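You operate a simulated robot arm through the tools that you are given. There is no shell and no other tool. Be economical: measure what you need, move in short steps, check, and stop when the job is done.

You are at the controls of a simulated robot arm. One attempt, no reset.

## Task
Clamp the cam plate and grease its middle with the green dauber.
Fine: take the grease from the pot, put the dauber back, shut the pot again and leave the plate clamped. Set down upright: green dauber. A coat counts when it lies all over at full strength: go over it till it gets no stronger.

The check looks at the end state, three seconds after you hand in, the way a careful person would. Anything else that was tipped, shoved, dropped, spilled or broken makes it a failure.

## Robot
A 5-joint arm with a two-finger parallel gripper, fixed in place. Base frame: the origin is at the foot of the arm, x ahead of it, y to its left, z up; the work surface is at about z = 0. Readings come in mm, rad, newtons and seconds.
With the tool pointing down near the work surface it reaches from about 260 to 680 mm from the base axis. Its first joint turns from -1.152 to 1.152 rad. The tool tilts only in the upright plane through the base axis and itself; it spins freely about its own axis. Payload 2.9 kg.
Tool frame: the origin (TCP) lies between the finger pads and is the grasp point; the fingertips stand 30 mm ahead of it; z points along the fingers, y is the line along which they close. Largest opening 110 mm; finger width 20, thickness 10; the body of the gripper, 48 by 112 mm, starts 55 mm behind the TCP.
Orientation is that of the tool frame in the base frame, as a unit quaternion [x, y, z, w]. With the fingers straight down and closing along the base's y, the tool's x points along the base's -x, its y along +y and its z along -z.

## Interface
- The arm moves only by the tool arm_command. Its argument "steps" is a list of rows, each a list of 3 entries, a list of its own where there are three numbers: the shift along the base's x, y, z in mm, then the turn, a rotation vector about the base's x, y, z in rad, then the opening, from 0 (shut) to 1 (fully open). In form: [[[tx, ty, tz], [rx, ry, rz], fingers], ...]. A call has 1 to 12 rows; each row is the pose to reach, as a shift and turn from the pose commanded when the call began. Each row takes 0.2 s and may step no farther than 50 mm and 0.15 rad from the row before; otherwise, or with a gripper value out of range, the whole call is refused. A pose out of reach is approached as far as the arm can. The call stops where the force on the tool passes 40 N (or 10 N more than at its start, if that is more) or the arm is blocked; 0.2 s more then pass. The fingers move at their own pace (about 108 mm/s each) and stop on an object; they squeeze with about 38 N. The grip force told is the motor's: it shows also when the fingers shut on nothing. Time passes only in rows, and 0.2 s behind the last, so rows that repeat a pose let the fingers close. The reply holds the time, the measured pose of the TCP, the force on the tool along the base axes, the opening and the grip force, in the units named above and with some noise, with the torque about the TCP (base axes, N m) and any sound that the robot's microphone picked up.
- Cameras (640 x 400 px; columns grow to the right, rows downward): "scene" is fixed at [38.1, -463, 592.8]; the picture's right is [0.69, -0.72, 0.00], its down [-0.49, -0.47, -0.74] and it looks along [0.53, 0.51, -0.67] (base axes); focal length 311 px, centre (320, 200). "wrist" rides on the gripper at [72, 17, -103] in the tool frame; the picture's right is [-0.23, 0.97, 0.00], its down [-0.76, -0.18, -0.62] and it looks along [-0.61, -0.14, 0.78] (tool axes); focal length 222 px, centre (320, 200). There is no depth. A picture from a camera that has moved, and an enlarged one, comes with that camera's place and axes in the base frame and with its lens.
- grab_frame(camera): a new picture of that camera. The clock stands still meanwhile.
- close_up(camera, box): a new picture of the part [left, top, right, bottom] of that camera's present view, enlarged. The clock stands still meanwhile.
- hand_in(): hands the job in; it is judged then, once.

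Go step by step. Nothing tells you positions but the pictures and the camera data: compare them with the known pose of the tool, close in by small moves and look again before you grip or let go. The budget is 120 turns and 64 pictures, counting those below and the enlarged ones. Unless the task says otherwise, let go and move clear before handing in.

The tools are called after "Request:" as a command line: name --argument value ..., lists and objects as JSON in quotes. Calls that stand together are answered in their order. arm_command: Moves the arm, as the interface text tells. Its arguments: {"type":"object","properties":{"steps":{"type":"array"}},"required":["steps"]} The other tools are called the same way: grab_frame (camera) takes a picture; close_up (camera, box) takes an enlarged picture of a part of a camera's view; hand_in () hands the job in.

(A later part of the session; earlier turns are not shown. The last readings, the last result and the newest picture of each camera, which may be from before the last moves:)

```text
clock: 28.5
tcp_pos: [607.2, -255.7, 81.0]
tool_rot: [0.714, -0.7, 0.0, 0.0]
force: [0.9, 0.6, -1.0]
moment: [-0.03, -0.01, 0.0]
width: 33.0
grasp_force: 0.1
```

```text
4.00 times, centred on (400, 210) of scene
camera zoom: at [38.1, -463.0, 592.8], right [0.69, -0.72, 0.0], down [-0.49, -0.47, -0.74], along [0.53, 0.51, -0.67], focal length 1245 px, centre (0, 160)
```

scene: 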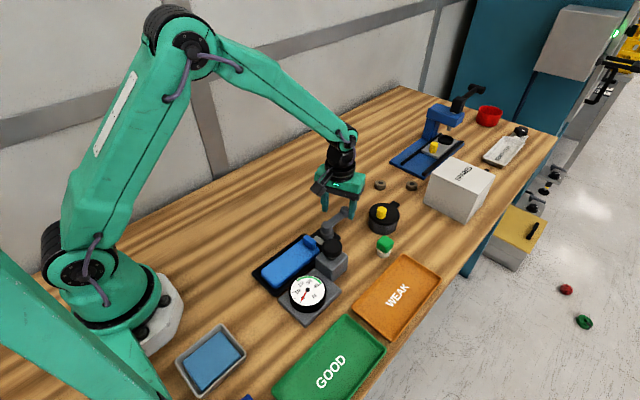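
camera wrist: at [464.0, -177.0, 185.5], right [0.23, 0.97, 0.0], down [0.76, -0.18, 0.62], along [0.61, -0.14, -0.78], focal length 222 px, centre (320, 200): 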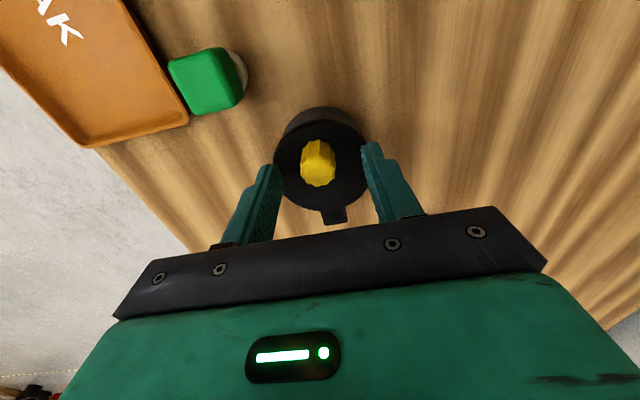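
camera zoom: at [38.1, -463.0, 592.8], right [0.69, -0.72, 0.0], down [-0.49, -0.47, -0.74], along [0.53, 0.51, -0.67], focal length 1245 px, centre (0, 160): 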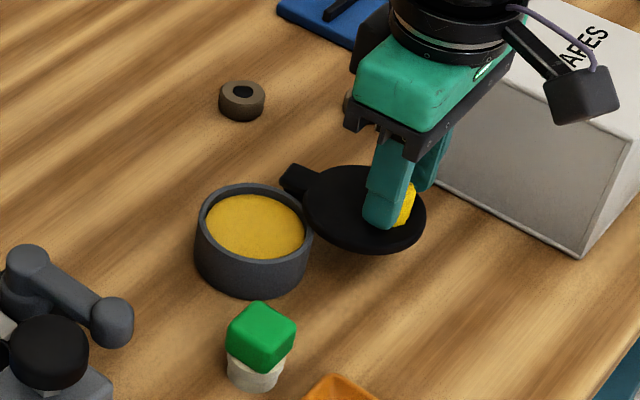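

The pot is fully open, centred near (542,-197). I'll rise, unwind the wrist and move above the dauber.

Request:
arm_command --steps '[[[0, 0, 30], [0, 0, 0], 0.3], [[-5, 0, 60], [0, 0, -0.145], 0.5], [[-20, 0, 65], [0, 0, -0.29], 0.6], [[-35, 1, 65], [0, 0, -0.435], 0.6], [[-50, 2, 65], [0, 0, -0.58], 0.6], [[-65, 3, 65], [0, 0, -0.725], 0.6], [[-80, 4, 65], [0, 0, -0.87], 0.6], [[-95, 5, 65], [0, 0, -1.015], 0.6], [[-107, 6, 65], [0, 0, -1.16], 0.6], [[-117, 6, 65], [0, 0, -1.3], 0.6], [[-127, 6, 65], [0, 0, -1.445], 0.6], [[-127, 6, 50], [0, 0, -1.59], 0.6]]'

Request:
grab_frame --camera "wrist"

```text
clock: 31.1
tcp_pos: [480.3, -249.8, 130.5]
tool_rot: [0.001, 1.0, 0.001, -0.002]
force: [0.6, -0.2, 0.6]
moment: [0.0, 0.0, -0.02]
width: 65.7
grasp_force: 0.0
```

```text
20 pictures are left
camera wrist: at [409.8, -232.9, 233.9], right [0.23, 0.97, 0.0], down [0.76, -0.18, 0.62], along [0.6, -0.14, -0.78], focal length 222 px, centre (320, 200)
```

wrist: 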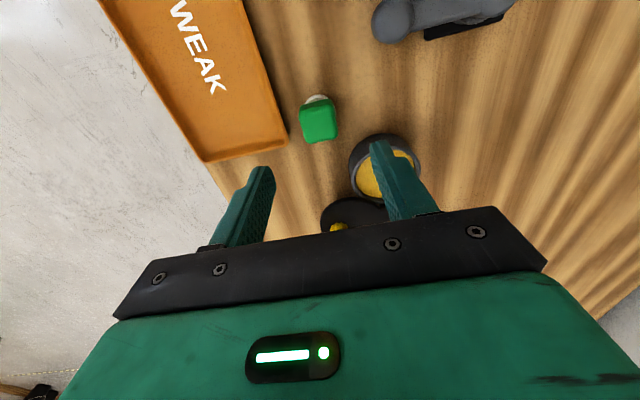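

The dauber is at about (477,-249), with its square handle aligned to the axes. I'll descend with a narrower opening and check.

Request:
arm_command --steps '[[[-3, 0.5, -20], [0, 0, 0], 0.45], [[-3, 0.5, -45], [0, 0, 0], 0.45], [[-3, 0.5, -65], [0, 0, 0], 0.45], [[-3, 0.5, -82], [0, 0, 0], 0.45]]'

Request:
grab_frame --camera "wrist"

```text
clock: 32.1
tcp_pos: [477.4, -248.4, 47.4]
tool_rot: [0.001, 1.0, 0.001, -0.002]
force: [0.4, 0.5, -0.5]
moment: [-0.01, 0.02, 0.04]
width: 49.4
grasp_force: 0.0
```

```text
19 pictures are left
camera wrist: at [407.3, -231.4, 151.1], right [0.23, 0.97, 0.0], down [0.76, -0.18, 0.62], along [0.6, -0.14, -0.78], focal length 222 px, centre (320, 200)
```

wrist: 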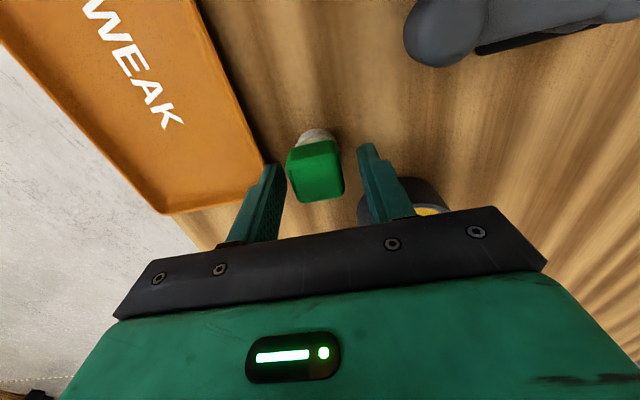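

The dauber is centred. I'll grip it and lift.

Request:
arm_command --steps '[[[0, -1.5, 0], [0, 0, 0], 0.45], [[0, -1.5, 0], [0, 0, 0], 0], [[0, -1.5, 0], [0, 0, 0], 0], [[0, -1.5, 0], [0, 0, 0], 0], [[0, -1.5, 15], [0, 0, 0], 0], [[0, -1.5, 45], [0, 0, 0], 0]]'

Request:
close_up --camera "scene" --box '[340, 160, 440, 260]'

```text
clock: 33.5
tcp_pos: [475.9, -251.3, 92.0]
tool_rot: [0.001, 1.0, 0.002, 0.0]
force: [0.0, 0.0, 0.2]
moment: [-0.02, 0.04, -0.01]
width: 0.1
grasp_force: 39.4
```

```text
4.00 times, centred on (390, 210) of scene
camera zoom: at [38.1, -463.0, 592.8], right [0.69, -0.72, 0.0], down [-0.49, -0.47, -0.74], along [0.53, 0.51, -0.67], focal length 1245 px, centre (40, 160)
```

zoom: 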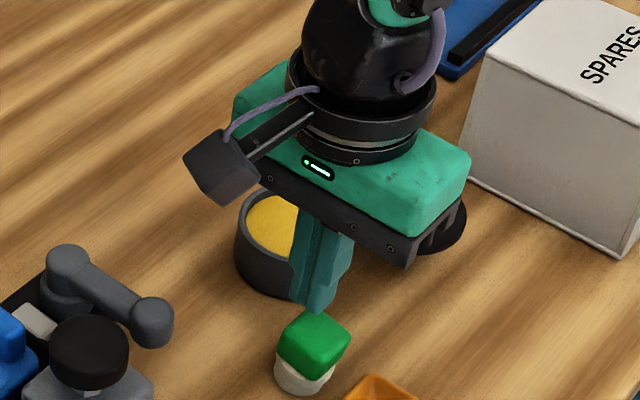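

The grip missed: the fingers closed on nothing, but the dauber still stands. I'll look at where it is.

Request:
grab_frame --camera "wrist"

```text
17 pictures are left
camera wrist: at [406.8, -233.1, 195.6], right [0.23, 0.97, 0.0], down [0.76, -0.18, 0.62], along [0.6, -0.14, -0.78], focal length 222 px, centre (320, 200)
```

wrist: 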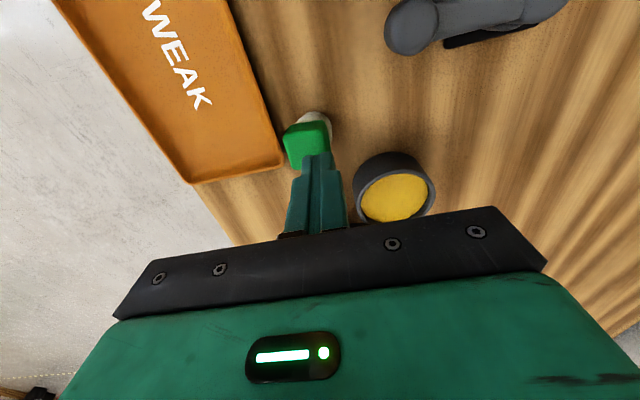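

The dauber stands at about (475,-260) now, slid about 10 mm but upright. I'll come down again with care, close without lifting, and read the width.

Request:
arm_command --steps '[[[0, -4, 0], [0, 0, 0], 0.2], [[0, -8, 0], [0, 0, 0], 0.4], [[0, -8, -20], [0, 0, 0], 0.4], [[0, -8, -36], [0, 0, 0], 0.4], [[0, -8, -43], [0, 0, 0], 0.4]]'

Request:
grab_frame --camera "wrist"

Request:
close_up --camera "scene" --box '[360, 210, 420, 270]'

```text
clock: 34.5
tcp_pos: [478.9, -258.8, 75.9]
tool_rot: [0.0, 1.0, 0.0, 0.002]
force: [-2.1, 1.2, 6.6]
moment: [0.17, 0.05, 0.07]
width: 44.3
grasp_force: 1.1
stopped in row 4: the force on the tool passed its limit (the readings are from after the stop); the commanded pose is now the measured one
```

```text
16 pictures are left
camera wrist: at [407.8, -241.7, 178.7], right [0.23, 0.97, 0.0], down [0.76, -0.18, 0.63], along [0.61, -0.14, -0.78], focal length 222 px, centre (320, 200)
```

wrist: 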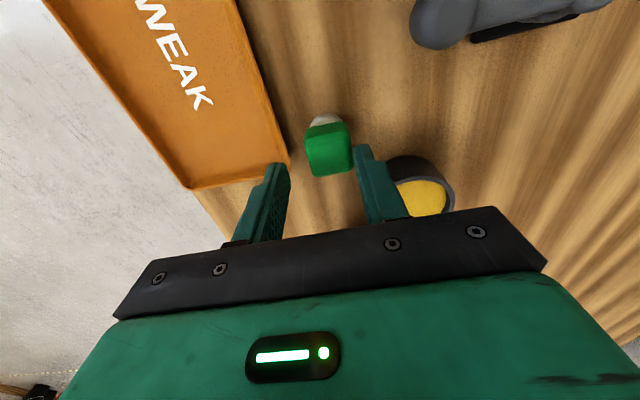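

```text
6.67 times, centred on (390, 240) of scene
camera zoom: at [38.1, -463.0, 592.8], right [0.69, -0.72, 0.0], down [-0.49, -0.47, -0.74], along [0.53, 0.51, -0.67], focal length 2075 px, centre (-147, -67)
```

zoom: 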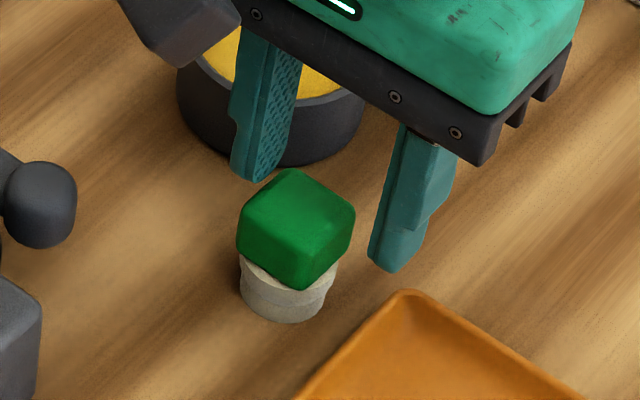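

A fingertip touched the dauber's top edge, so it is taller (about 46 mm) and nearer (471,-253). I'll lift slightly, re-centre, and look before descending.

Request:
arm_command --steps '[[[0, 0, 12], [0, 0, 0], 0.4], [[-7, 6, 14], [0, 0, 0], 0.47], [[-7, 6, 14], [0, 0, 0], 0.47]]'

Request:
close_up --camera "wrist" --box '[220, 80, 420, 220]'

```text
clock: 35.2
tcp_pos: [472.6, -253.1, 87.8]
tool_rot: [0.0, 1.0, -0.001, 0.002]
force: [-0.2, 0.8, 0.6]
moment: [0.0, 0.01, -0.02]
width: 51.6
grasp_force: 0.0
```

```text
2.86 times, centred on (320, 150) of wrist
camera zoom: at [400.7, -236.2, 191.3], right [0.23, 0.97, 0.0], down [0.76, -0.18, 0.62], along [0.61, -0.14, -0.78], focal length 635 px, centre (320, 343)
```

zoom: 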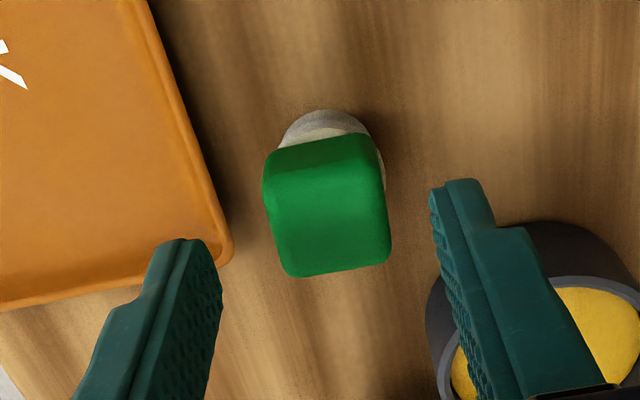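

The dauber's true centre works out near (479,-251). I'll shift over, descend a little lower for a deeper grip, and close without lifting.

Request:
arm_command --steps '[[[6.5, 1.5, 0], [0, 0, 0], 0.47], [[6.5, 1.5, -20], [0, 0, 0], 0.47], [[6.5, 1.5, -36], [0, 0, 0], 0.47], [[6.5, 1.5, -44], [0, 0, 0], 0.47], [[6.5, 1.5, -44], [0, 0, 0], 0.3], [[6.5, 1.5, -44], [0, 0, 0], 0.2], [[6.5, 1.5, -44], [0, 0, 0], 0.2]]'

Request:
close_up --camera "wrist" --box '[220, 80, 420, 220]'

```text
clock: 36.9
tcp_pos: [477.0, -253.0, 43.7]
tool_rot: [0.0, 1.0, 0.0, 0.001]
force: [0.1, 0.3, 0.6]
moment: [-0.06, 0.04, -0.01]
width: 32.7
grasp_force: 38.0
```

```text
2.86 times, centred on (320, 150) of wrist
camera zoom: at [406.2, -235.0, 147.0], right [0.23, 0.97, 0.0], down [0.76, -0.18, 0.62], along [0.61, -0.14, -0.78], focal length 635 px, centre (320, 343)
```

zoom: 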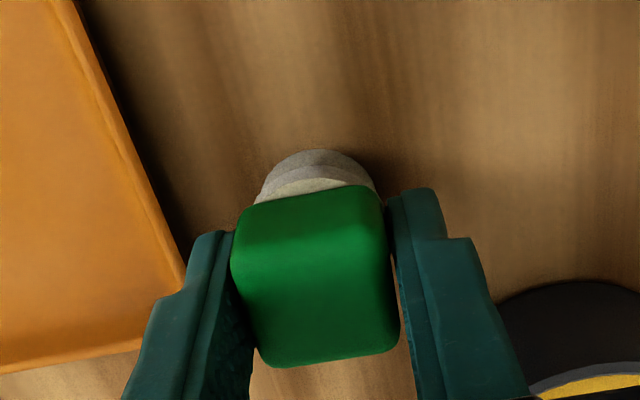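

Gripped, width 32.7 mm at full force. I'll lift slowly and check.

Request:
arm_command --steps '[[[0, 0, 2], [0, 0, 0], 0.1], [[0, 0, 5], [0, 0, 0], 0.1], [[0, 0, 9], [0, 0, 0], 0.1], [[0, 0, 14], [0, 0, 0], 0.1]]'

Request:
close_up --camera "scene" --box '[360, 210, 420, 270]'

```text
clock: 37.9
tcp_pos: [478.9, -251.1, 59.6]
tool_rot: [0.0, 1.0, -0.001, 0.001]
force: [0.3, 0.8, -0.4]
moment: [-0.01, 0.0, -0.02]
width: 32.6
grasp_force: 37.6
```

```text
6.67 times, centred on (390, 240) of scene
camera zoom: at [38.1, -463.0, 592.8], right [0.69, -0.72, 0.0], down [-0.49, -0.47, -0.74], along [0.53, 0.51, -0.67], focal length 2075 px, centre (-147, -67)
```

zoom: 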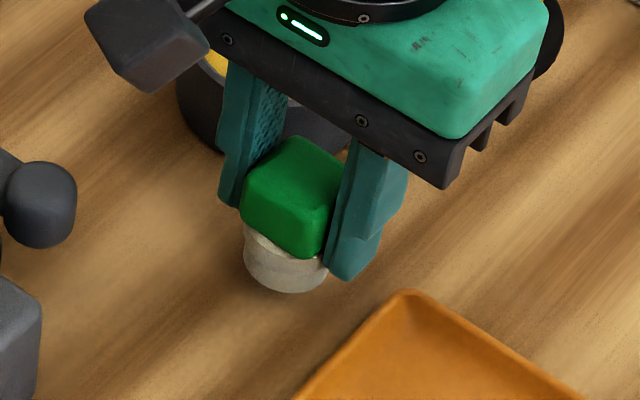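

The dauber is held; its foot is 43.7 mm below the TCP. I'll carry it over the pot, centred at (542,-197).

Request:
arm_command --steps '[[[0, 0, 25], [0, 0, 0], 0.1], [[0, 0, 45], [0, 0, 0], 0.1], [[20, 18, 45], [0, 0, 0], 0.1], [[42, 36, 45], [0, 0, 0], 0.1], [[63, 54, 45], [0, 0, 0], 0.1], [[63, 54, 35], [0, 0, 0], 0.1]]'

Request:
close_up --camera "wrist" --box '[220, 80, 420, 220]'

```text
clock: 39.2
tcp_pos: [539.8, -195.9, 94.9]
tool_rot: [0.0, 1.0, 0.0, 0.001]
force: [0.6, 0.4, -0.3]
moment: [-0.04, -0.05, 0.01]
width: 32.6
grasp_force: 38.2
```

```text
2.86 times, centred on (320, 150) of wrist
camera zoom: at [469.2, -179.0, 198.2], right [0.23, 0.97, 0.0], down [0.76, -0.18, 0.63], along [0.61, -0.14, -0.78], focal length 635 px, centre (320, 343)
```

zoom: 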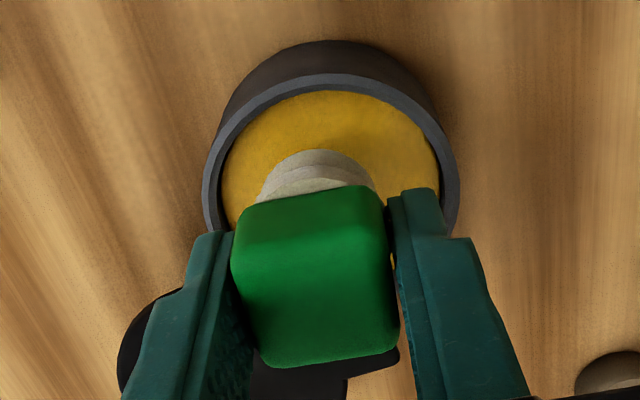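

Well centred. I'll descend gently into the grease, watching the force.

Request:
arm_command --steps '[[[3, 1, -5], [0, 0, 0], 0.1], [[3, 1, -10], [0, 0, 0], 0.1], [[3, 1, -14], [0, 0, 0], 0.1], [[3, 1, -17], [0, 0, 0], 0.1], [[3, 1, -20], [0, 0, 0], 0.1], [[3, 1, -22], [0, 0, 0], 0.1]]'

```text
clock: 40.6
tcp_pos: [546.5, -198.4, 74.1]
tool_rot: [0.001, 1.0, -0.001, 0.002]
force: [-2.6, 3.8, 12.7]
moment: [0.19, 0.19, -0.01]
width: 32.7
grasp_force: 38.1
```

Contact at 12.7 N with the foot at about z=30, which is the grease surface. I'll hold briefly, lift, and look at the dauber.

Request:
arm_command --steps '[[[0, 0, 0], [0, 0, 0], 0.1], [[0, 0, 0], [0, 0, 0], 0.1], [[0, 0, 6], [0, 0, 0], 0.1], [[0, 0, 0], [0, 0, 0], 0.1], [[0, 0, 0], [0, 0, 0], 0.1], [[0, 0, 10], [0, 0, 0], 0.1], [[0, 0, 25], [0, 0, 0], 0.1]]'

Request:
close_up --camera "scene" --box '[340, 160, 440, 260]'

```text
clock: 42.2
tcp_pos: [545.1, -196.7, 97.3]
tool_rot: [0.0, 1.0, 0.0, 0.001]
force: [0.5, 0.8, -0.7]
moment: [0.0, 0.0, 0.02]
width: 32.5
grasp_force: 37.6
```

```text
4.00 times, centred on (390, 210) of scene
camera zoom: at [38.1, -463.0, 592.8], right [0.69, -0.72, 0.0], down [-0.49, -0.47, -0.74], along [0.53, 0.51, -0.68], focal length 1245 px, centre (40, 160)
```

zoom: 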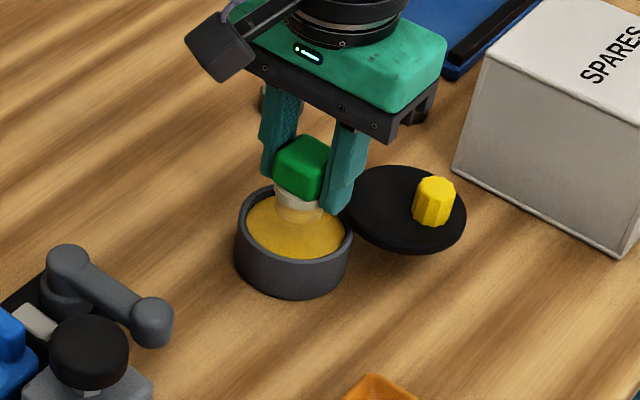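

The tip is loaded with grease. I'll carry it high over to the plate middle, near (296,-117).

Request:
arm_command --steps '[[[0, 0, 25], [0, 0, 0], 0.1], [[-42, 13, 28], [0, 0, 0], 0.1], [[-84, 27, 28], [0, 0, 0], 0.1], [[-126, 40, 28], [0, 0, 0], 0.1], [[-168, 53, 28], [0, 0, 0], 0.1], [[-210, 67, 28], [0, 0, 0], 0.1], [[-249, 80, 28], [0, 0, 0], 0.1], [[-249, 80, 10], [0, 0, 0], 0.1]]'

Request:
close_up --camera "scene" --box '[240, 180, 360, 300]'

Request:
close_up --camera "wrist" --box '[180, 0, 460, 220]'

```text
clock: 44.0
tcp_pos: [295.8, -116.9, 108.3]
tool_rot: [0.0, 1.0, -0.002, 0.001]
force: [0.6, -1.1, -0.7]
moment: [-0.01, -0.01, -0.01]
width: 32.3
grasp_force: 38.0
```

```text
3.33 times, centred on (300, 240) of scene
camera zoom: at [38.1, -463.0, 592.8], right [0.69, -0.72, 0.0], down [-0.49, -0.47, -0.74], along [0.53, 0.51, -0.67], focal length 1038 px, centre (387, 67)
```

zoom: 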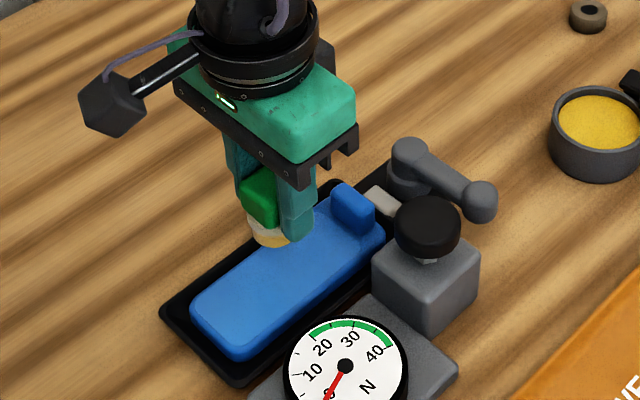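

```text
1.82 times, centred on (320, 110) of wrist
camera zoom: at [223.8, -99.3, 210.0], right [0.23, 0.97, 0.0], down [0.76, -0.18, 0.63], along [0.61, -0.14, -0.78], focal length 404 px, centre (320, 364)
```

zoom: 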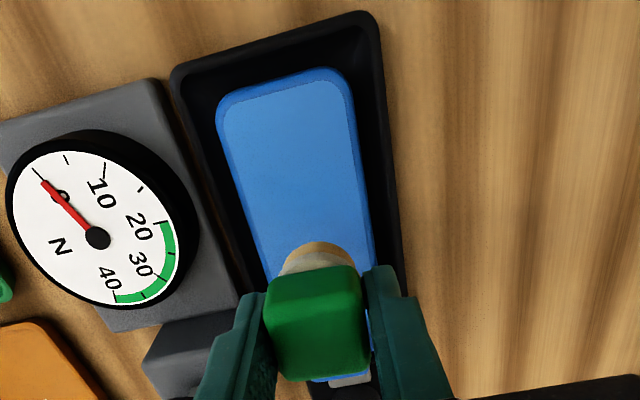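

The plate spans about x 231–372 and y -145 to -89, so its middle is at (301,-117). I'll descend there to light contact.

Request:
arm_command --steps '[[[5, 0, -10], [0, 0, 0], 0.1], [[5, 0, -20], [0, 0, 0], 0.1], [[5, 0, -26], [0, 0, 0], 0.1], [[5, 0, -30], [0, 0, 0], 0.1], [[5, 0, -33], [0, 0, 0], 0.1], [[5, 0, -36], [0, 0, 0], 0.1], [[5, 0, -39], [0, 0, 0], 0.1]]'

```text
clock: 45.6
tcp_pos: [301.2, -117.9, 67.1]
tool_rot: [0.001, 1.0, -0.001, 0.001]
force: [-0.1, -0.3, -0.5]
moment: [-0.03, 0.03, -0.02]
width: 32.4
grasp_force: 37.8
```

Request:
arm_command --steps '[[[0, 0, -1.5], [0, 0, 0], 0.1], [[0, 0, -3], [0, 0, 0], 0.1], [[0, 0, -4], [0, 0, 0], 0.1]]'

```text
clock: 46.5
tcp_pos: [300.8, -117.0, 63.8]
tool_rot: [0.0, 1.0, 0.0, 0.0]
force: [-3.6, 3.6, 14.7]
moment: [0.26, 0.13, 0.05]
width: 32.4
grasp_force: 38.5
```

Contact at 14.7 N. I'll hold, lift, move back and look at the mark.

Request:
arm_command --steps '[[[0, 0, 0], [0, 0, 0], 0.1], [[0, 0, 6], [0, 0, 0], 0.1], [[0, 0, 30], [0, 0, 0], 0.1], [[40, 0, 60], [0, 0, 0], 0.1], [[80, 0, 90], [0, 0, 0], 0.1]]'

Request:
close_up --camera "wrist" --box '[220, 0, 440, 150]'

```text
clock: 47.6
tcp_pos: [381.4, -114.1, 152.1]
tool_rot: [0.0, 1.0, 0.0, 0.001]
force: [0.5, 0.1, -0.3]
moment: [0.01, 0.03, 0.01]
width: 32.8
grasp_force: 38.5
```

```text
2.67 times, centred on (330, 75) of wrist
camera zoom: at [309.5, -97.2, 255.1], right [0.23, 0.97, 0.0], down [0.76, -0.18, 0.62], along [0.61, -0.14, -0.78], focal length 592 px, centre (293, 533)
```

zoom: 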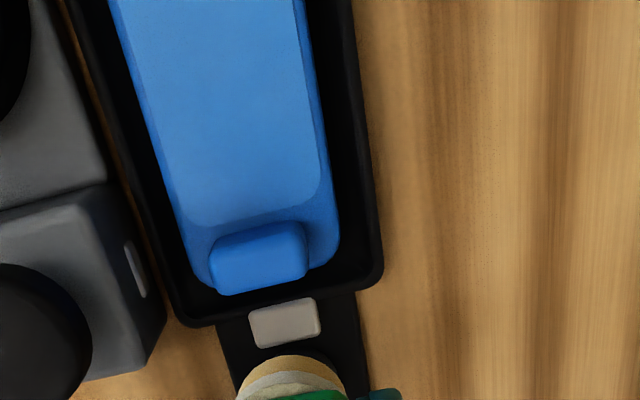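

Request:
close_up --camera "scene" --box '[250, 225, 330, 295]'

```text
5.71 times, centred on (290, 260) of scene
camera zoom: at [38.0, -463.0, 592.8], right [0.69, -0.72, 0.0], down [-0.49, -0.47, -0.74], along [0.53, 0.51, -0.68], focal length 1779 px, centre (491, -143)
```

zoom: 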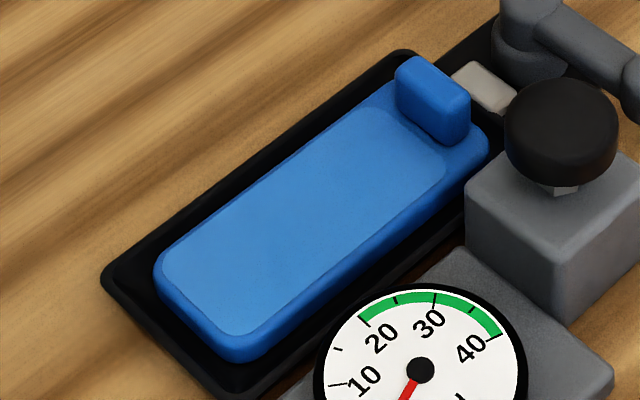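

The single dab left no clear trace, so it probably needs rubbing. I'll do a short back-and-forth stroke in the middle, then compare.

Request:
arm_command --steps '[[[-40, 0, -30], [0, 0, 0], 0.1], [[-80, 0, -60], [0, 0, 0], 0.1], [[-80, 0, -84], [0, 0, 0], 0.1], [[-80, 0, -90], [0, 0, 0], 0.1], [[-72, 0, -90], [0, 0, 0], 0.1], [[-64, 0, -90], [0, 0, 0], 0.1], [[-72, 0, -90], [0, 0, 0], 0.1], [[-80, 0, -90], [0, 0, 0], 0.1], [[-88, 0, -90], [0, 0, 0], 0.1], [[-96, 0, -90], [0, 0, 0], 0.1], [[-88, 0, -90], [0, 0, 0], 0.1], [[-80, 0, -90], [0, 0, 0], 0.1]]'

Request:
arm_command --steps '[[[0, 0, 10], [0, 0, 0], 0.1], [[0, 0, 40], [0, 0, 0], 0.1], [[40, 0, 65], [0, 0, 0], 0.1], [[80, 0, 90], [0, 0, 0], 0.1]]'

Request:
close_up --camera "scene" --box '[250, 225, 330, 295]'

```text
clock: 50.2
tcp_pos: [300.1, -115.9, 65.3]
tool_rot: [0.0, 1.0, 0.0, 0.001]
force: [0.4, -0.4, -1.2]
moment: [0.0, -0.02, -0.03]
width: 32.7
grasp_force: 38.0
```

```text
clock: 51.2
tcp_pos: [380.2, -116.7, 154.0]
tool_rot: [0.0, 1.0, 0.0, 0.001]
force: [0.2, 0.0, -0.2]
moment: [-0.01, 0.0, -0.03]
width: 32.5
grasp_force: 38.1
```

```text
5.71 times, centred on (290, 260) of scene
camera zoom: at [38.0, -463.0, 592.8], right [0.69, -0.72, 0.0], down [-0.49, -0.47, -0.74], along [0.53, 0.51, -0.68], focal length 1779 px, centre (491, -143)
```

zoom: 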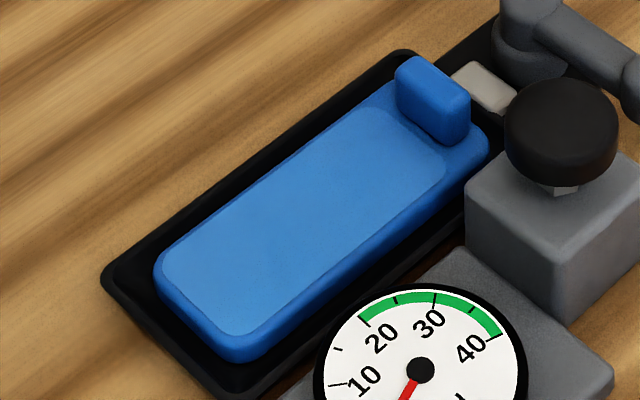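

The stroke was slightly too high and made no contact. I'll go down again until I feel a firm force, then rub.

Request:
arm_command --steps '[[[-40, 0, -30], [0, 0, 0], 0.1], [[-80, 0, -60], [0, 0, 0], 0.1], [[-80, 0, -86], [0, 0, 0], 0.1], [[-80, 0, -90], [0, 0, 0], 0.1], [[-80, 0, -92], [0, 0, 0], 0.1], [[-80, 0, -93], [0, 0, 0], 0.1]]'

```text
clock: 52.6
tcp_pos: [301.2, -116.9, 61.0]
tool_rot: [0.0, 1.0, -0.001, 0.002]
force: [-3.3, 8.0, 25.9]
moment: [0.42, 0.09, 0.05]
width: 32.7
grasp_force: 37.7
```

Firm contact at 26 N. I'll ease slightly and rub in a small pattern around the middle.

Request:
arm_command --steps '[[[0, 0, 0.5], [0, 0, 0], 0.1], [[6, 0, 0.5], [0, 0, 0], 0.1], [[12, 0, 0.5], [0, 0, 0], 0.1], [[6, 0, 0.5], [0, 0, 0], 0.1], [[0, 0, 0.5], [0, 0, 0], 0.1], [[-6, 0, 0.5], [0, 0, 0], 0.1], [[-12, 0, 0.5], [0, 0, 0], 0.1], [[-6, 0, 0.5], [0, 0, 0], 0.1], [[0, 0, 0.5], [0, 0, 0], 0.1]]'

Request:
arm_command --steps '[[[0, 0, 10], [0, 0, 0], 0.1], [[0, 0, 40], [0, 0, 0], 0.1], [[40, 0, 65], [0, 0, 0], 0.1], [[80, 0, 90], [0, 0, 0], 0.1]]'

Request:
close_up --camera "scene" --box '[250, 165, 370, 295]'

```text
clock: 54.6
tcp_pos: [301.6, -117.0, 61.3]
tool_rot: [0.0, 1.0, 0.0, 0.001]
force: [-0.4, 0.7, -0.5]
moment: [-0.02, 0.02, 0.0]
width: 32.3
grasp_force: 38.3
```

```text
clock: 55.6
tcp_pos: [381.2, -115.9, 150.3]
tool_rot: [0.0, 1.0, 0.0, 0.0]
force: [-0.3, -0.3, -0.2]
moment: [0.0, 0.01, 0.01]
width: 32.4
grasp_force: 37.9
```

```text
3.08 times, centred on (310, 230) of scene
camera zoom: at [38.0, -463.0, 592.8], right [0.69, -0.72, 0.0], down [-0.49, -0.47, -0.74], along [0.53, 0.51, -0.68], focal length 958 px, centre (351, 108)
```

zoom: 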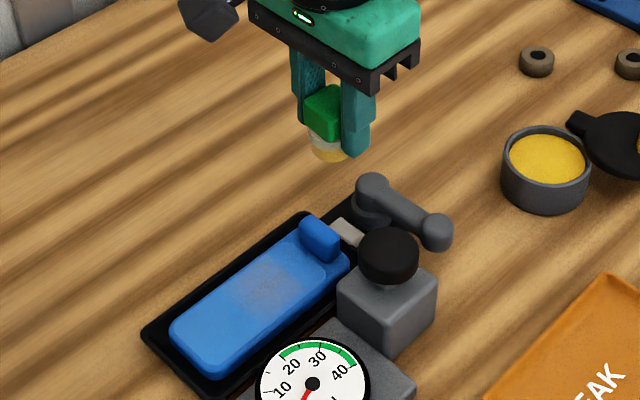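

A faint coat has started in the middle. I'll go back down to contact and rub a wider pattern over the middle.

Request:
arm_command --steps '[[[-40, 0, -30], [0, 0, 0], 0.1], [[-80, 0, -60], [0, 0, 0], 0.1], [[-80, 0, -86], [0, 0, 0], 0.1], [[-80, 0, -90], [0, 0, 0], 0.1], [[-80, 0, -91.5], [0, 0, 0], 0.1], [[-80, 0, -91.5], [0, 0, 0], 0.1]]'

```text
clock: 57.0
tcp_pos: [301.7, -116.9, 60.2]
tool_rot: [0.0, 1.0, 0.0, 0.001]
force: [-0.9, -2.0, 10.5]
moment: [-0.03, 0.03, -0.01]
width: 32.5
grasp_force: 38.2
```

Steady 10 N contact. I'll rub the lanes.

Request:
arm_command --steps '[[[9, 0, 0], [0, 0, 0], 0.1], [[18, 0, 0], [0, 0, 0], 0.1], [[18, 6, 0], [0, 0, 0], 0.1], [[18, 11, 0], [0, 0, 0], 0.1], [[9, 11, 0], [0, 0, 0], 0.1], [[0, 11, 0], [0, 0, 0], 0.1], [[-9, 11, 0], [0, 0, 0], 0.1], [[-18, 11, 0], [0, 0, 0], 0.1], [[-18, 5, 0], [0, 0, 0], 0.1], [[-18, 0, 0], [0, 0, 0], 0.1], [[-9, 0, 0], [0, 0, 0], 0.1], [[0, 0, 0], [0, 0, 0], 0.1]]'

Request:
arm_command --steps '[[[-9, 0, 0], [0, 0, 0], 0.1], [[-18, 0, 0], [0, 0, 0], 0.1], [[-18, -6, 0], [0, 0, 0], 0.1], [[-18, -11, 0], [0, 0, 0], 0.1], [[-9, -11, 0], [0, 0, 0], 0.1], [[0, -11, 0], [0, 0, 0], 0.1], [[9, -11, 0], [0, 0, 0], 0.1], [[18, -11, 0], [0, 0, 0], 0.1], [[18, -5, 0], [0, 0, 0], 0.1], [[18, 0, 0], [0, 0, 0], 0.1], [[9, 0, 0], [0, 0, 0], 0.1], [[0, 0, 0], [0, 0, 0], 0.1]]'

```text
clock: 59.6
tcp_pos: [299.2, -116.8, 60.0]
tool_rot: [0.001, 1.0, -0.001, 0.001]
force: [-3.9, -2.3, 12.9]
moment: [-0.12, 0.15, -0.01]
width: 32.6
grasp_force: 38.2
```

```text
clock: 62.2
tcp_pos: [299.9, -116.8, 59.0]
tool_rot: [0.0, 1.0, 0.0, 0.002]
force: [0.2, -0.2, -0.4]
moment: [0.01, -0.01, -0.02]
width: 32.3
grasp_force: 38.1
```

Contact was lost on the last lane because the dauber creeps up in the grip. I'll reload from the pot before the next pass.

Request:
arm_command --steps '[[[0, 0, 35], [0, 0, 0], 0.1], [[0, 0, 75], [0, 0, 0], 0.1], [[41, -13, 92], [0, 0, 0], 0.1], [[82, -26, 92], [0, 0, 0], 0.1], [[123, -40, 92], [0, 0, 0], 0.1], [[164, -53, 92], [0, 0, 0], 0.1], [[205, -66, 92], [0, 0, 0], 0.1], [[243, -79, 80], [0, 0, 0], 0.1], [[243, -79, 45], [0, 0, 0], 0.1], [[243, -79, 25], [0, 0, 0], 0.1], [[243, -79, 18], [0, 0, 0], 0.1], [[243, -79, 14], [0, 0, 0], 0.1]]'

```text
clock: 64.8
tcp_pos: [543.7, -197.1, 73.6]
tool_rot: [0.0, 1.0, 0.0, 0.0]
force: [-0.1, 0.3, 0.3]
moment: [0.01, 0.03, 0.02]
width: 32.6
grasp_force: 37.3
```

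Request:
arm_command --steps '[[[0, 0, -1.5], [0, 0, 0], 0.1], [[0, 0, -3], [0, 0, 0], 0.1], [[0, 0, -4], [0, 0, 0], 0.1], [[0, 0, -4], [0, 0, 0], 0.1]]'

```text
clock: 65.8
tcp_pos: [542.8, -197.4, 69.9]
tool_rot: [0.0, 1.0, 0.0, 0.0]
force: [1.0, 0.9, -0.4]
moment: [0.01, 0.0, -0.01]
width: 32.4
grasp_force: 37.5
```

Request:
arm_command --steps '[[[0, 0, -1], [0, 0, 0], 0.1], [[0, 0, -2], [0, 0, 0], 0.1], [[0, 0, -2], [0, 0, 0], 0.1]]'

```text
clock: 66.7
tcp_pos: [544.2, -196.6, 68.4]
tool_rot: [0.0, 1.0, -0.001, 0.001]
force: [-0.2, 0.5, -0.4]
moment: [0.01, 0.0, -0.05]
width: 32.2
grasp_force: 37.9
```

Request:
arm_command --steps '[[[0, 0, -1], [0, 0, 0], 0.1], [[0, 0, -2], [0, 0, 0], 0.1], [[0, 0, -2], [0, 0, 0], 0.1]]'

```text
clock: 67.5
tcp_pos: [544.3, -196.8, 69.1]
tool_rot: [0.0, 1.0, -0.001, 0.002]
force: [-5.0, -0.9, 20.1]
moment: [-0.14, 0.18, 0.04]
width: 32.1
grasp_force: 38.1
```

Grease contact reached. I'll carry it back to just above the plate middle.

Request:
arm_command --steps '[[[0, 0, 0], [0, 0, 0], 0.1], [[0, 0, 30], [0, 0, 0], 0.1], [[0, 0, 70], [0, 0, 0], 0.1], [[-41, 13, 85], [0, 0, 0], 0.1], [[-82, 26, 85], [0, 0, 0], 0.1], [[-123, 40, 85], [0, 0, 0], 0.1], [[-164, 53, 85], [0, 0, 0], 0.1], [[-205, 66, 70], [0, 0, 0], 0.1], [[-243, 79, 45], [0, 0, 0], 0.1], [[-243, 79, 10], [0, 0, 0], 0.1], [[-243, 79, -3], [0, 0, 0], 0.1], [[-243, 79, -6], [0, 0, 0], 0.1]]'

Request:
arm_command --steps '[[[0, 0, -1], [0, 0, 0], 0.1], [[0, 0, -1.5], [0, 0, 0], 0.1]]'

```text
clock: 70.0
tcp_pos: [300.8, -117.0, 58.3]
tool_rot: [0.001, 1.0, -0.001, 0.0]
force: [-0.3, 0.2, 1.4]
moment: [0.0, -0.03, 0.0]
width: 32.6
grasp_force: 38.2
```

```text
clock: 70.7
tcp_pos: [301.0, -116.0, 59.6]
tool_rot: [0.0, 1.0, -0.001, 0.002]
force: [-0.3, -0.2, 6.6]
moment: [-0.02, -0.05, 0.01]
width: 32.4
grasp_force: 37.9
```

Light contact at 6.6 N. I'll rub the lanes again.

Request:
arm_command --steps '[[[-9, 0, -0.5], [0, 0, 0], 0.1], [[-18, 0, -0.5], [0, 0, 0], 0.1], [[-18, -6, -0.5], [0, 0, 0], 0.1], [[-18, -11, -0.5], [0, 0, 0], 0.1], [[-9, -11, -0.5], [0, 0, 0], 0.1], [[0, -11, -0.5], [0, 0, 0], 0.1], [[9, -11, -0.5], [0, 0, 0], 0.1], [[18, -11, -0.5], [0, 0, 0], 0.1], [[18, -5, -0.5], [0, 0, 0], 0.1], [[18, 0, -0.5], [0, 0, 0], 0.1], [[9, 0, -0.5], [0, 0, 0], 0.1], [[0, 0, -0.5], [0, 0, 0], 0.1]]'

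```text
clock: 73.2
tcp_pos: [299.3, -116.0, 57.0]
tool_rot: [-0.001, 1.0, -0.001, 0.001]
force: [0.5, 0.9, 1.0]
moment: [0.02, -0.05, 0.02]
width: 32.7
grasp_force: 37.8
```

Request:
arm_command --steps '[[[0, 0, -1], [0, 0, 0], 0.1], [[9, 0, -1], [0, 0, 0], 0.1], [[18, 0, -1], [0, 0, 0], 0.1], [[18, 6, -1], [0, 0, 0], 0.1], [[18, 11, -1], [0, 0, 0], 0.1], [[9, 11, -1], [0, 0, 0], 0.1], [[0, 11, -1], [0, 0, 0], 0.1], [[-9, 11, -1], [0, 0, 0], 0.1], [[-18, 11, -1], [0, 0, 0], 0.1], [[-18, 5, -1], [0, 0, 0], 0.1], [[-9, 0, -1], [0, 0, 0], 0.1], [[0, 0, -1], [0, 0, 0], 0.1]]'

Request:
arm_command --steps '[[[0, 0, 10], [0, 0, 0], 0.1], [[0, 0, 40], [0, 0, 0], 0.1], [[45, 0, 60], [0, 0, 0], 0.1], [[90, 0, 80], [0, 0, 0], 0.1]]'

Request:
close_up --camera "scene" --box '[250, 170, 370, 295]'

```text
clock: 75.8
tcp_pos: [298.9, -117.4, 55.6]
tool_rot: [0.0, 1.0, 0.0, 0.0]
force: [-6.2, -0.8, 16.9]
moment: [-0.08, 0.15, 0.0]
width: 32.8
grasp_force: 38.5
```

```text
clock: 76.8
tcp_pos: [389.6, -116.9, 135.9]
tool_rot: [0.0, 1.0, 0.0, 0.001]
force: [-0.3, 0.5, -1.0]
moment: [0.02, 0.0, -0.02]
width: 32.4
grasp_force: 38.6
```

```text
3.20 times, centred on (310, 232) of scene
camera zoom: at [38.0, -463.0, 592.8], right [0.69, -0.72, 0.0], down [-0.49, -0.47, -0.74], along [0.53, 0.51, -0.68], focal length 996 px, centre (352, 96)
```

zoom: 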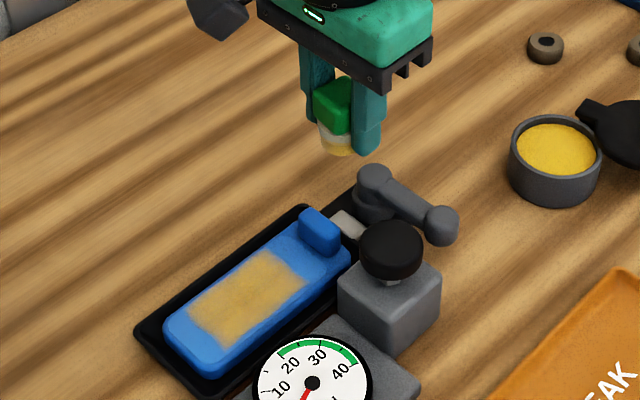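

A clear coated rectangle is appearing, roughly x 250–325. I'll reload and do another pass reaching further toward -x.

Request:
arm_command --steps '[[[38, -20, 5], [0, 0, 0], 0.1], [[76, -40, 5], [0, 0, 0], 0.1], [[115, -60, 5], [0, 0, 0], 0.1], [[153, -79, -5], [0, 0, 0], 0.1], [[153, -79, -40], [0, 0, 0], 0.1], [[153, -79, -58], [0, 0, 0], 0.1], [[153, -79, -64], [0, 0, 0], 0.1], [[153, -79, -67], [0, 0, 0], 0.1], [[153, -79, -68], [0, 0, 0], 0.1]]'

```text
clock: 78.8
tcp_pos: [543.6, -194.6, 67.8]
tool_rot: [0.0, 1.0, 0.001, 0.001]
force: [-1.0, 0.9, -0.9]
moment: [0.0, 0.02, 0.0]
width: 32.3
grasp_force: 37.8
```

Request:
arm_command --steps '[[[0, 0, -1], [0, 0, 0], 0.1], [[0, 0, -2], [0, 0, 0], 0.1], [[0, 0, -2.5], [0, 0, 0], 0.1]]'

```text
clock: 79.7
tcp_pos: [543.8, -195.3, 66.0]
tool_rot: [0.0, 1.0, -0.001, 0.001]
force: [0.0, 0.4, -0.6]
moment: [-0.02, -0.01, 0.02]
width: 32.3
grasp_force: 38.3
```

Request:
arm_command --steps '[[[0, 0, -1], [0, 0, 0], 0.1], [[0, 0, -1.8], [0, 0, 0], 0.1], [[0, 0, -1.8], [0, 0, 0], 0.1]]'

```text
clock: 80.5
tcp_pos: [542.7, -196.9, 66.5]
tool_rot: [0.0, 1.0, -0.001, 0.001]
force: [-0.1, 1.4, 3.7]
moment: [0.04, 0.0, 0.03]
width: 32.5
grasp_force: 37.7
```

Request:
arm_command --steps '[[[0, 0, -0.7], [0, 0, 0], 0.1], [[0, 0, -0.7], [0, 0, 0], 0.1], [[0, 0, 30], [0, 0, 0], 0.1], [[0, 0, 70], [0, 0, 0], 0.1], [[-41, 13, 85], [0, 0, 0], 0.1], [[-82, 26, 85], [0, 0, 0], 0.1], [[-123, 40, 85], [0, 0, 0], 0.1], [[-164, 53, 85], [0, 0, 0], 0.1], [[-205, 66, 70], [0, 0, 0], 0.1], [[-243, 79, 40], [0, 0, 0], 0.1], [[-243, 79, 3], [0, 0, 0], 0.1], [[-243, 79, -7], [0, 0, 0], 0.1]]'

Request:
arm_command --steps '[[[0, 0, -0.8], [0, 0, 0], 0.1], [[0, 0, -0.8], [0, 0, 0], 0.1]]'

```text
refused: row 10 steps farther than a row can; nothing moved
```

```text
clock: 81.0
tcp_pos: [544.5, -196.9, 64.0]
tool_rot: [0.0, 1.0, -0.001, 0.002]
force: [-0.8, -0.2, 8.4]
moment: [0.01, 0.08, 0.07]
width: 32.4
grasp_force: 38.1
```

The move was refused, but the press into the grease still happened. Now I'll carry it to the plate.

Request:
arm_command --steps '[[[0, 0, 5], [0, 0, 0], 0.1], [[0, 0, 35], [0, 0, 0], 0.1], [[0, 0, 75], [0, 0, 0], 0.1], [[-41, 13, 85], [0, 0, 0], 0.1], [[-82, 26, 85], [0, 0, 0], 0.1], [[-123, 40, 85], [0, 0, 0], 0.1], [[-164, 53, 85], [0, 0, 0], 0.1], [[-205, 66, 75], [0, 0, 0], 0.1], [[-243, 79, 50], [0, 0, 0], 0.1], [[-243, 79, 15], [0, 0, 0], 0.1], [[-243, 79, -3], [0, 0, 0], 0.1], [[-243, 79, -6.2], [0, 0, 0], 0.1]]'

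```text
clock: 83.7
tcp_pos: [299.1, -117.1, 57.1]
tool_rot: [0.0, 1.0, -0.001, 0.0]
force: [0.5, -0.1, -1.4]
moment: [0.0, -0.02, -0.01]
width: 32.9
grasp_force: 38.0
```

Request:
arm_command --steps '[[[0, 0, -1], [0, 0, 0], 0.1], [[0, 0, -2], [0, 0, 0], 0.1], [[0, 0, -2], [0, 0, 0], 0.1]]'

```text
clock: 84.5
tcp_pos: [300.0, -117.6, 56.0]
tool_rot: [0.0, 1.0, 0.0, 0.001]
force: [-3.0, 1.8, 12.8]
moment: [0.11, 0.07, 0.03]
width: 32.5
grasp_force: 37.6
```

Steady contact at 12.8 N. I'll run the extended lanes.

Request:
arm_command --steps '[[[-10, 0, 0], [0, 0, 0], 0.1], [[-20, 0, 0], [0, 0, 0], 0.1], [[-30, 0, 0], [0, 0, 0], 0.1], [[-40, 0, 0], [0, 0, 0], 0.1], [[-40, 6, 0], [0, 0, 0], 0.1], [[-40, 12, 0], [0, 0, 0], 0.1], [[-30, 12, 0], [0, 0, 0], 0.1], [[-20, 12, 0], [0, 0, 0], 0.1], [[-10, 12, 0], [0, 0, 0], 0.1], [[0, 12, 0], [0, 0, 0], 0.1], [[10, 12, 0], [0, 0, 0], 0.1], [[20, 12, 0], [0, 0, 0], 0.1]]'

```text
clock: 87.0
tcp_pos: [321.4, -104.7, 55.6]
tool_rot: [0.001, 1.0, 0.0, 0.0]
force: [-7.2, -1.8, 22.0]
moment: [-0.08, 0.23, -0.01]
width: 32.5
grasp_force: 38.3
```

Request:
arm_command --steps '[[[0, -8, 0.3], [0, 0, 0], 0.1], [[0, -16, 0.3], [0, 0, 0], 0.1], [[0, -24, 0.3], [0, 0, 0], 0.1], [[-10, -24, 0.3], [0, 0, 0], 0.1], [[-20, -24, 0.3], [0, 0, 0], 0.1], [[-30, -24, 0.3], [0, 0, 0], 0.1], [[-40, -24, 0.3], [0, 0, 0], 0.1], [[-50, -24, 0.3], [0, 0, 0], 0.1], [[-60, -24, 0.3], [0, 0, 0], 0.1], [[-60, -12, 0.3], [0, 0, 0], 0.1], [[-48, -12, 0.3], [0, 0, 0], 0.1], [[-36, -12, 0.3], [0, 0, 0], 0.1]]'

```text
clock: 89.7
tcp_pos: [283.0, -116.7, 55.1]
tool_rot: [0.0, 1.0, 0.0, -0.001]
force: [-6.0, -0.9, 16.3]
moment: [-0.05, 0.14, 0.02]
width: 32.5
grasp_force: 37.6
```

Contact held throughout. One more loop on in-between lanes, then I'll look.

Request:
arm_command --steps '[[[12, 0, 0], [0, 0, 0], 0.1], [[24, 0, 0], [0, 0, 0], 0.1], [[36, 0, 0], [0, 0, 0], 0.1], [[36, -8, 0], [0, 0, 0], 0.1], [[24, -8, 0], [0, 0, 0], 0.1], [[12, -8, 0], [0, 0, 0], 0.1], [[0, -8, 0], [0, 0, 0], 0.1], [[-12, -8, 0], [0, 0, 0], 0.1], [[-24, -8, 0], [0, 0, 0], 0.1], [[-24, 0, 0], [0, 0, 0], 0.1], [[-24, 8, 0], [0, 0, 0], 0.1], [[-12, 8, 0], [0, 0, 0], 0.1]]'

Request:
arm_command --steps '[[[12, 0, 0], [0, 0, 0], 0.1], [[24, 0, 0], [0, 0, 0], 0.1], [[36, 0, 0], [0, 0, 0], 0.1], [[46, 0, 0], [0, 0, 0], 0.1], [[46, 0, 10], [0, 0, 0], 0.1], [[46, 0, 40], [0, 0, 0], 0.1], [[80, 0, 70], [0, 0, 0], 0.1], [[116, -8, 80], [0, 0, 0], 0.1]]'

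Request:
close_up --camera "scene" --box '[250, 215, 340, 295]'

```text
clock: 92.2
tcp_pos: [272.3, -109.0, 57.4]
tool_rot: [0.0, 1.0, -0.001, 0.001]
force: [0.3, -0.1, 0.0]
moment: [0.02, 0.0, 0.03]
width: 32.3
grasp_force: 38.0
```

```text
clock: 94.0
tcp_pos: [390.5, -117.5, 135.6]
tool_rot: [0.0, 1.0, 0.0, 0.001]
force: [0.2, 0.1, -1.1]
moment: [0.01, -0.02, -0.01]
width: 32.6
grasp_force: 37.9
```

```text
5.00 times, centred on (295, 255) of scene
camera zoom: at [38.1, -463.0, 592.8], right [0.69, -0.72, 0.0], down [-0.49, -0.47, -0.74], along [0.53, 0.51, -0.68], focal length 1556 px, centre (445, -75)
```

zoom: 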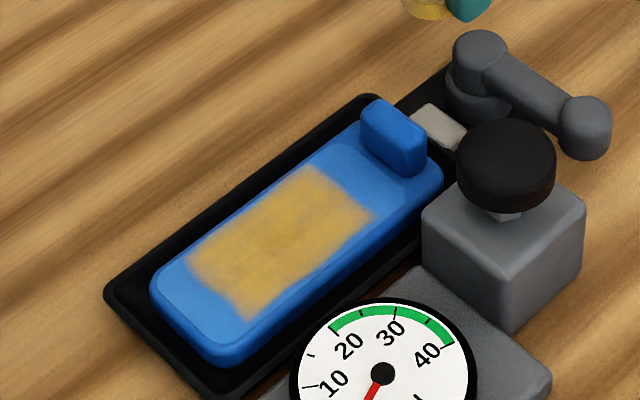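

The target shows clearly as a rectangle, x about 250–325 and y -141 to -98. The edges are still slightly weak, so I'll reload and go over it again.

Request:
arm_command --steps '[[[38, -20, 5], [0, 0, 0], 0.1], [[76, -40, 5], [0, 0, 0], 0.1], [[115, -60, 5], [0, 0, 0], 0.1], [[153, -79, -5], [0, 0, 0], 0.1], [[153, -79, -40], [0, 0, 0], 0.1], [[153, -79, -60], [0, 0, 0], 0.1], [[153, -79, -68], [0, 0, 0], 0.1], [[153, -79, -71], [0, 0, 0], 0.1], [[153, -79, -73], [0, 0, 0], 0.1], [[153, -79, -74], [0, 0, 0], 0.1]]'

Request:
arm_command --steps '[[[0, 0, -0.5], [0, 0, 0], 0.1], [[0, 0, -0.5], [0, 0, 0], 0.1]]'

```text
clock: 96.2
tcp_pos: [543.0, -195.9, 64.2]
tool_rot: [0.0, 1.0, -0.001, 0.003]
force: [-9.5, 3.4, 31.0]
moment: [0.14, 0.36, 0.01]
width: 32.5
grasp_force: 38.5
```

```text
clock: 96.8
tcp_pos: [542.7, -196.5, 64.8]
tool_rot: [-0.001, 1.0, -0.001, 0.005]
force: [-1.8, 4.7, 32.8]
moment: [0.18, 0.12, 0.0]
width: 32.5
grasp_force: 38.1
```

Grease contact is firm. I'll carry it back to the plate.

Request:
arm_command --steps '[[[0, 0, 8], [0, 0, 0], 0.1], [[0, 0, 38], [0, 0, 0], 0.1], [[0, 0, 78], [0, 0, 0], 0.1], [[-43, 13, 87], [0, 0, 0], 0.1], [[-86, 26, 87], [0, 0, 0], 0.1], [[-129, 39, 87], [0, 0, 0], 0.1], [[-172, 52, 87], [0, 0, 0], 0.1], [[-215, 65, 75], [0, 0, 0], 0.1], [[-255, 78, 52], [0, 0, 0], 0.1], [[-255, 78, 15], [0, 0, 0], 0.1], [[-255, 78, -2], [0, 0, 0], 0.1], [[-255, 78, -6], [0, 0, 0], 0.1]]'

Request:
arm_command --steps '[[[0, 0, -0.7], [0, 0, 0], 0.1], [[0, 0, -0.7], [0, 0, 0], 0.1]]'

```text
clock: 97.3
tcp_pos: [540.5, -195.2, 65.0]
tool_rot: [0.002, 1.0, 0.0, -0.002]
force: [3.6, -0.5, -3.1]
moment: [0.0, -0.13, -0.07]
width: 32.2
grasp_force: 38.0
stopped in row 2: the force on the tool passed its limit (the readings are from after the stop); the commanded pose is now the measured one
```

```text
clock: 98.0
tcp_pos: [539.0, -195.4, 65.5]
tool_rot: [0.001, 1.0, 0.001, -0.002]
force: [2.0, 0.1, -0.9]
moment: [0.03, -0.08, -0.04]
width: 32.3
grasp_force: 37.9
```

Something caught during the fast lift. I'll lift slowly and read the force.

Request:
arm_command --steps '[[[1, 0, 1.5], [0, 0, 0], 0.1], [[2, 0, 3], [0, 0, 0], 0.1], [[2, 0, 5], [0, 0, 0], 0.1]]'

```text
clock: 98.8
tcp_pos: [541.8, -195.2, 69.9]
tool_rot: [0.001, 1.0, 0.001, -0.003]
force: [-0.1, -0.4, -0.2]
moment: [-0.03, 0.02, -0.01]
width: 32.4
grasp_force: 37.9
```

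Request:
arm_command --steps '[[[0, 0, 5], [0, 0, 0], 0.1], [[0, 0, 12], [0, 0, 0], 0.1], [[0, 0, 22], [0, 0, 0], 0.1], [[0, 0, 35], [0, 0, 0], 0.1]]'

```text
clock: 99.8
tcp_pos: [541.9, -195.0, 104.6]
tool_rot: [0.0, 1.0, 0.0, -0.002]
force: [0.5, 1.1, -0.8]
moment: [0.01, -0.02, 0.03]
width: 32.5
grasp_force: 37.8
```

Free again, dauber still held. I'll go on to the plate and approach cautiously.

Request:
arm_command --steps '[[[0, 0, 25], [0, 0, 0], 0.1], [[-43, 13, 40], [0, 0, 0], 0.1], [[-86, 26, 45], [0, 0, 0], 0.1], [[-129, 39, 45], [0, 0, 0], 0.1], [[-172, 52, 45], [0, 0, 0], 0.1], [[-215, 65, 35], [0, 0, 0], 0.1], [[-254, 77, 15], [0, 0, 0], 0.1], [[-254, 77, -25], [0, 0, 0], 0.1], [[-254, 77, -38], [0, 0, 0], 0.1], [[-254, 77, -42], [0, 0, 0], 0.1]]'

Request:
arm_command --steps '[[[0, 0, -1.5], [0, 0, 0], 0.1], [[0, 0, -3], [0, 0, 0], 0.1]]'

```text
clock: 102.0
tcp_pos: [287.2, -118.8, 63.3]
tool_rot: [0.0, 1.0, 0.001, -0.003]
force: [-0.2, 0.0, -0.4]
moment: [0.02, 0.03, -0.03]
width: 32.3
grasp_force: 37.6
```

```text
clock: 102.5
tcp_pos: [287.8, -119.4, 59.9]
tool_rot: [0.001, 1.0, 0.001, -0.001]
force: [-0.2, 0.6, -0.3]
moment: [-0.02, 0.03, -0.01]
width: 32.5
grasp_force: 38.2
```

Request:
arm_command --steps '[[[0, 0, -1.2], [0, 0, 0], 0.1], [[0, 0, -2.2], [0, 0, 0], 0.1], [[0, 0, -2.2], [0, 0, 0], 0.1]]'

```text
clock: 103.3
tcp_pos: [286.8, -119.0, 57.4]
tool_rot: [0.001, 1.0, 0.001, -0.002]
force: [0.1, -0.3, -0.1]
moment: [0.02, 0.02, -0.05]
width: 32.3
grasp_force: 38.0
```

Request:
arm_command --steps '[[[0, 0, -1], [0, 0, 0], 0.1], [[0, 0, -2], [0, 0, 0], 0.1], [[0, 0, -2], [0, 0, 0], 0.1]]'

```text
clock: 104.2
tcp_pos: [287.7, -118.8, 54.9]
tool_rot: [0.002, 1.0, 0.001, -0.002]
force: [-0.7, -1.1, 2.9]
moment: [0.02, -0.04, -0.01]
width: 32.4
grasp_force: 38.5
```

Contact begins at TCP 54.9. I'll lower slightly and rub the full rectangle including its edges.

Request:
arm_command --steps '[[[-11, 0, -0.9], [0, 0, 0], 0.1], [[-22, 0, -0.9], [0, 0, 0], 0.1], [[-32, 0, -0.9], [0, 0, 0], 0.1], [[-32, -12, -0.9], [0, 0, 0], 0.1], [[-21, -12, -0.9], [0, 0, 0], 0.1], [[-10, -12, -0.9], [0, 0, 0], 0.1], [[1, -12, -0.9], [0, 0, 0], 0.1], [[12, -12, -0.9], [0, 0, 0], 0.1], [[23, -12, -0.9], [0, 0, 0], 0.1], [[33, -12, -0.9], [0, 0, 0], 0.1], [[33, -4, -0.9], [0, 0, 0], 0.1], [[22, -4, -0.9], [0, 0, 0], 0.1]]'

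```text
clock: 106.8
tcp_pos: [309.9, -122.5, 55.0]
tool_rot: [0.001, 1.0, 0.0, -0.001]
force: [1.9, 0.8, 5.8]
moment: [0.02, -0.18, 0.01]
width: 32.4
grasp_force: 37.8
```

Request:
arm_command --steps '[[[-12, 0, -0.5], [0, 0, 0], 0.1], [[-24, 0, -0.5], [0, 0, 0], 0.1], [[-36, 0, -0.5], [0, 0, 0], 0.1], [[-48, 0, -0.5], [0, 0, 0], 0.1], [[-54, 0, -0.5], [0, 0, 0], 0.1], [[-54, 8, -0.5], [0, 0, 0], 0.1], [[-42, 8, -0.5], [0, 0, 0], 0.1], [[-30, 8, -0.5], [0, 0, 0], 0.1], [[-18, 8, -0.5], [0, 0, 0], 0.1], [[-6, 8, -0.5], [0, 0, 0], 0.1], [[6, 8, -0.5], [0, 0, 0], 0.1], [[11, 8, -0.5], [0, 0, 0], 0.1]]'

```text
clock: 109.3
tcp_pos: [320.6, -114.1, 53.6]
tool_rot: [0.001, 1.0, 0.001, -0.002]
force: [-6.2, -2.6, 21.6]
moment: [-0.05, 0.08, -0.01]
width: 32.5
grasp_force: 38.2
```

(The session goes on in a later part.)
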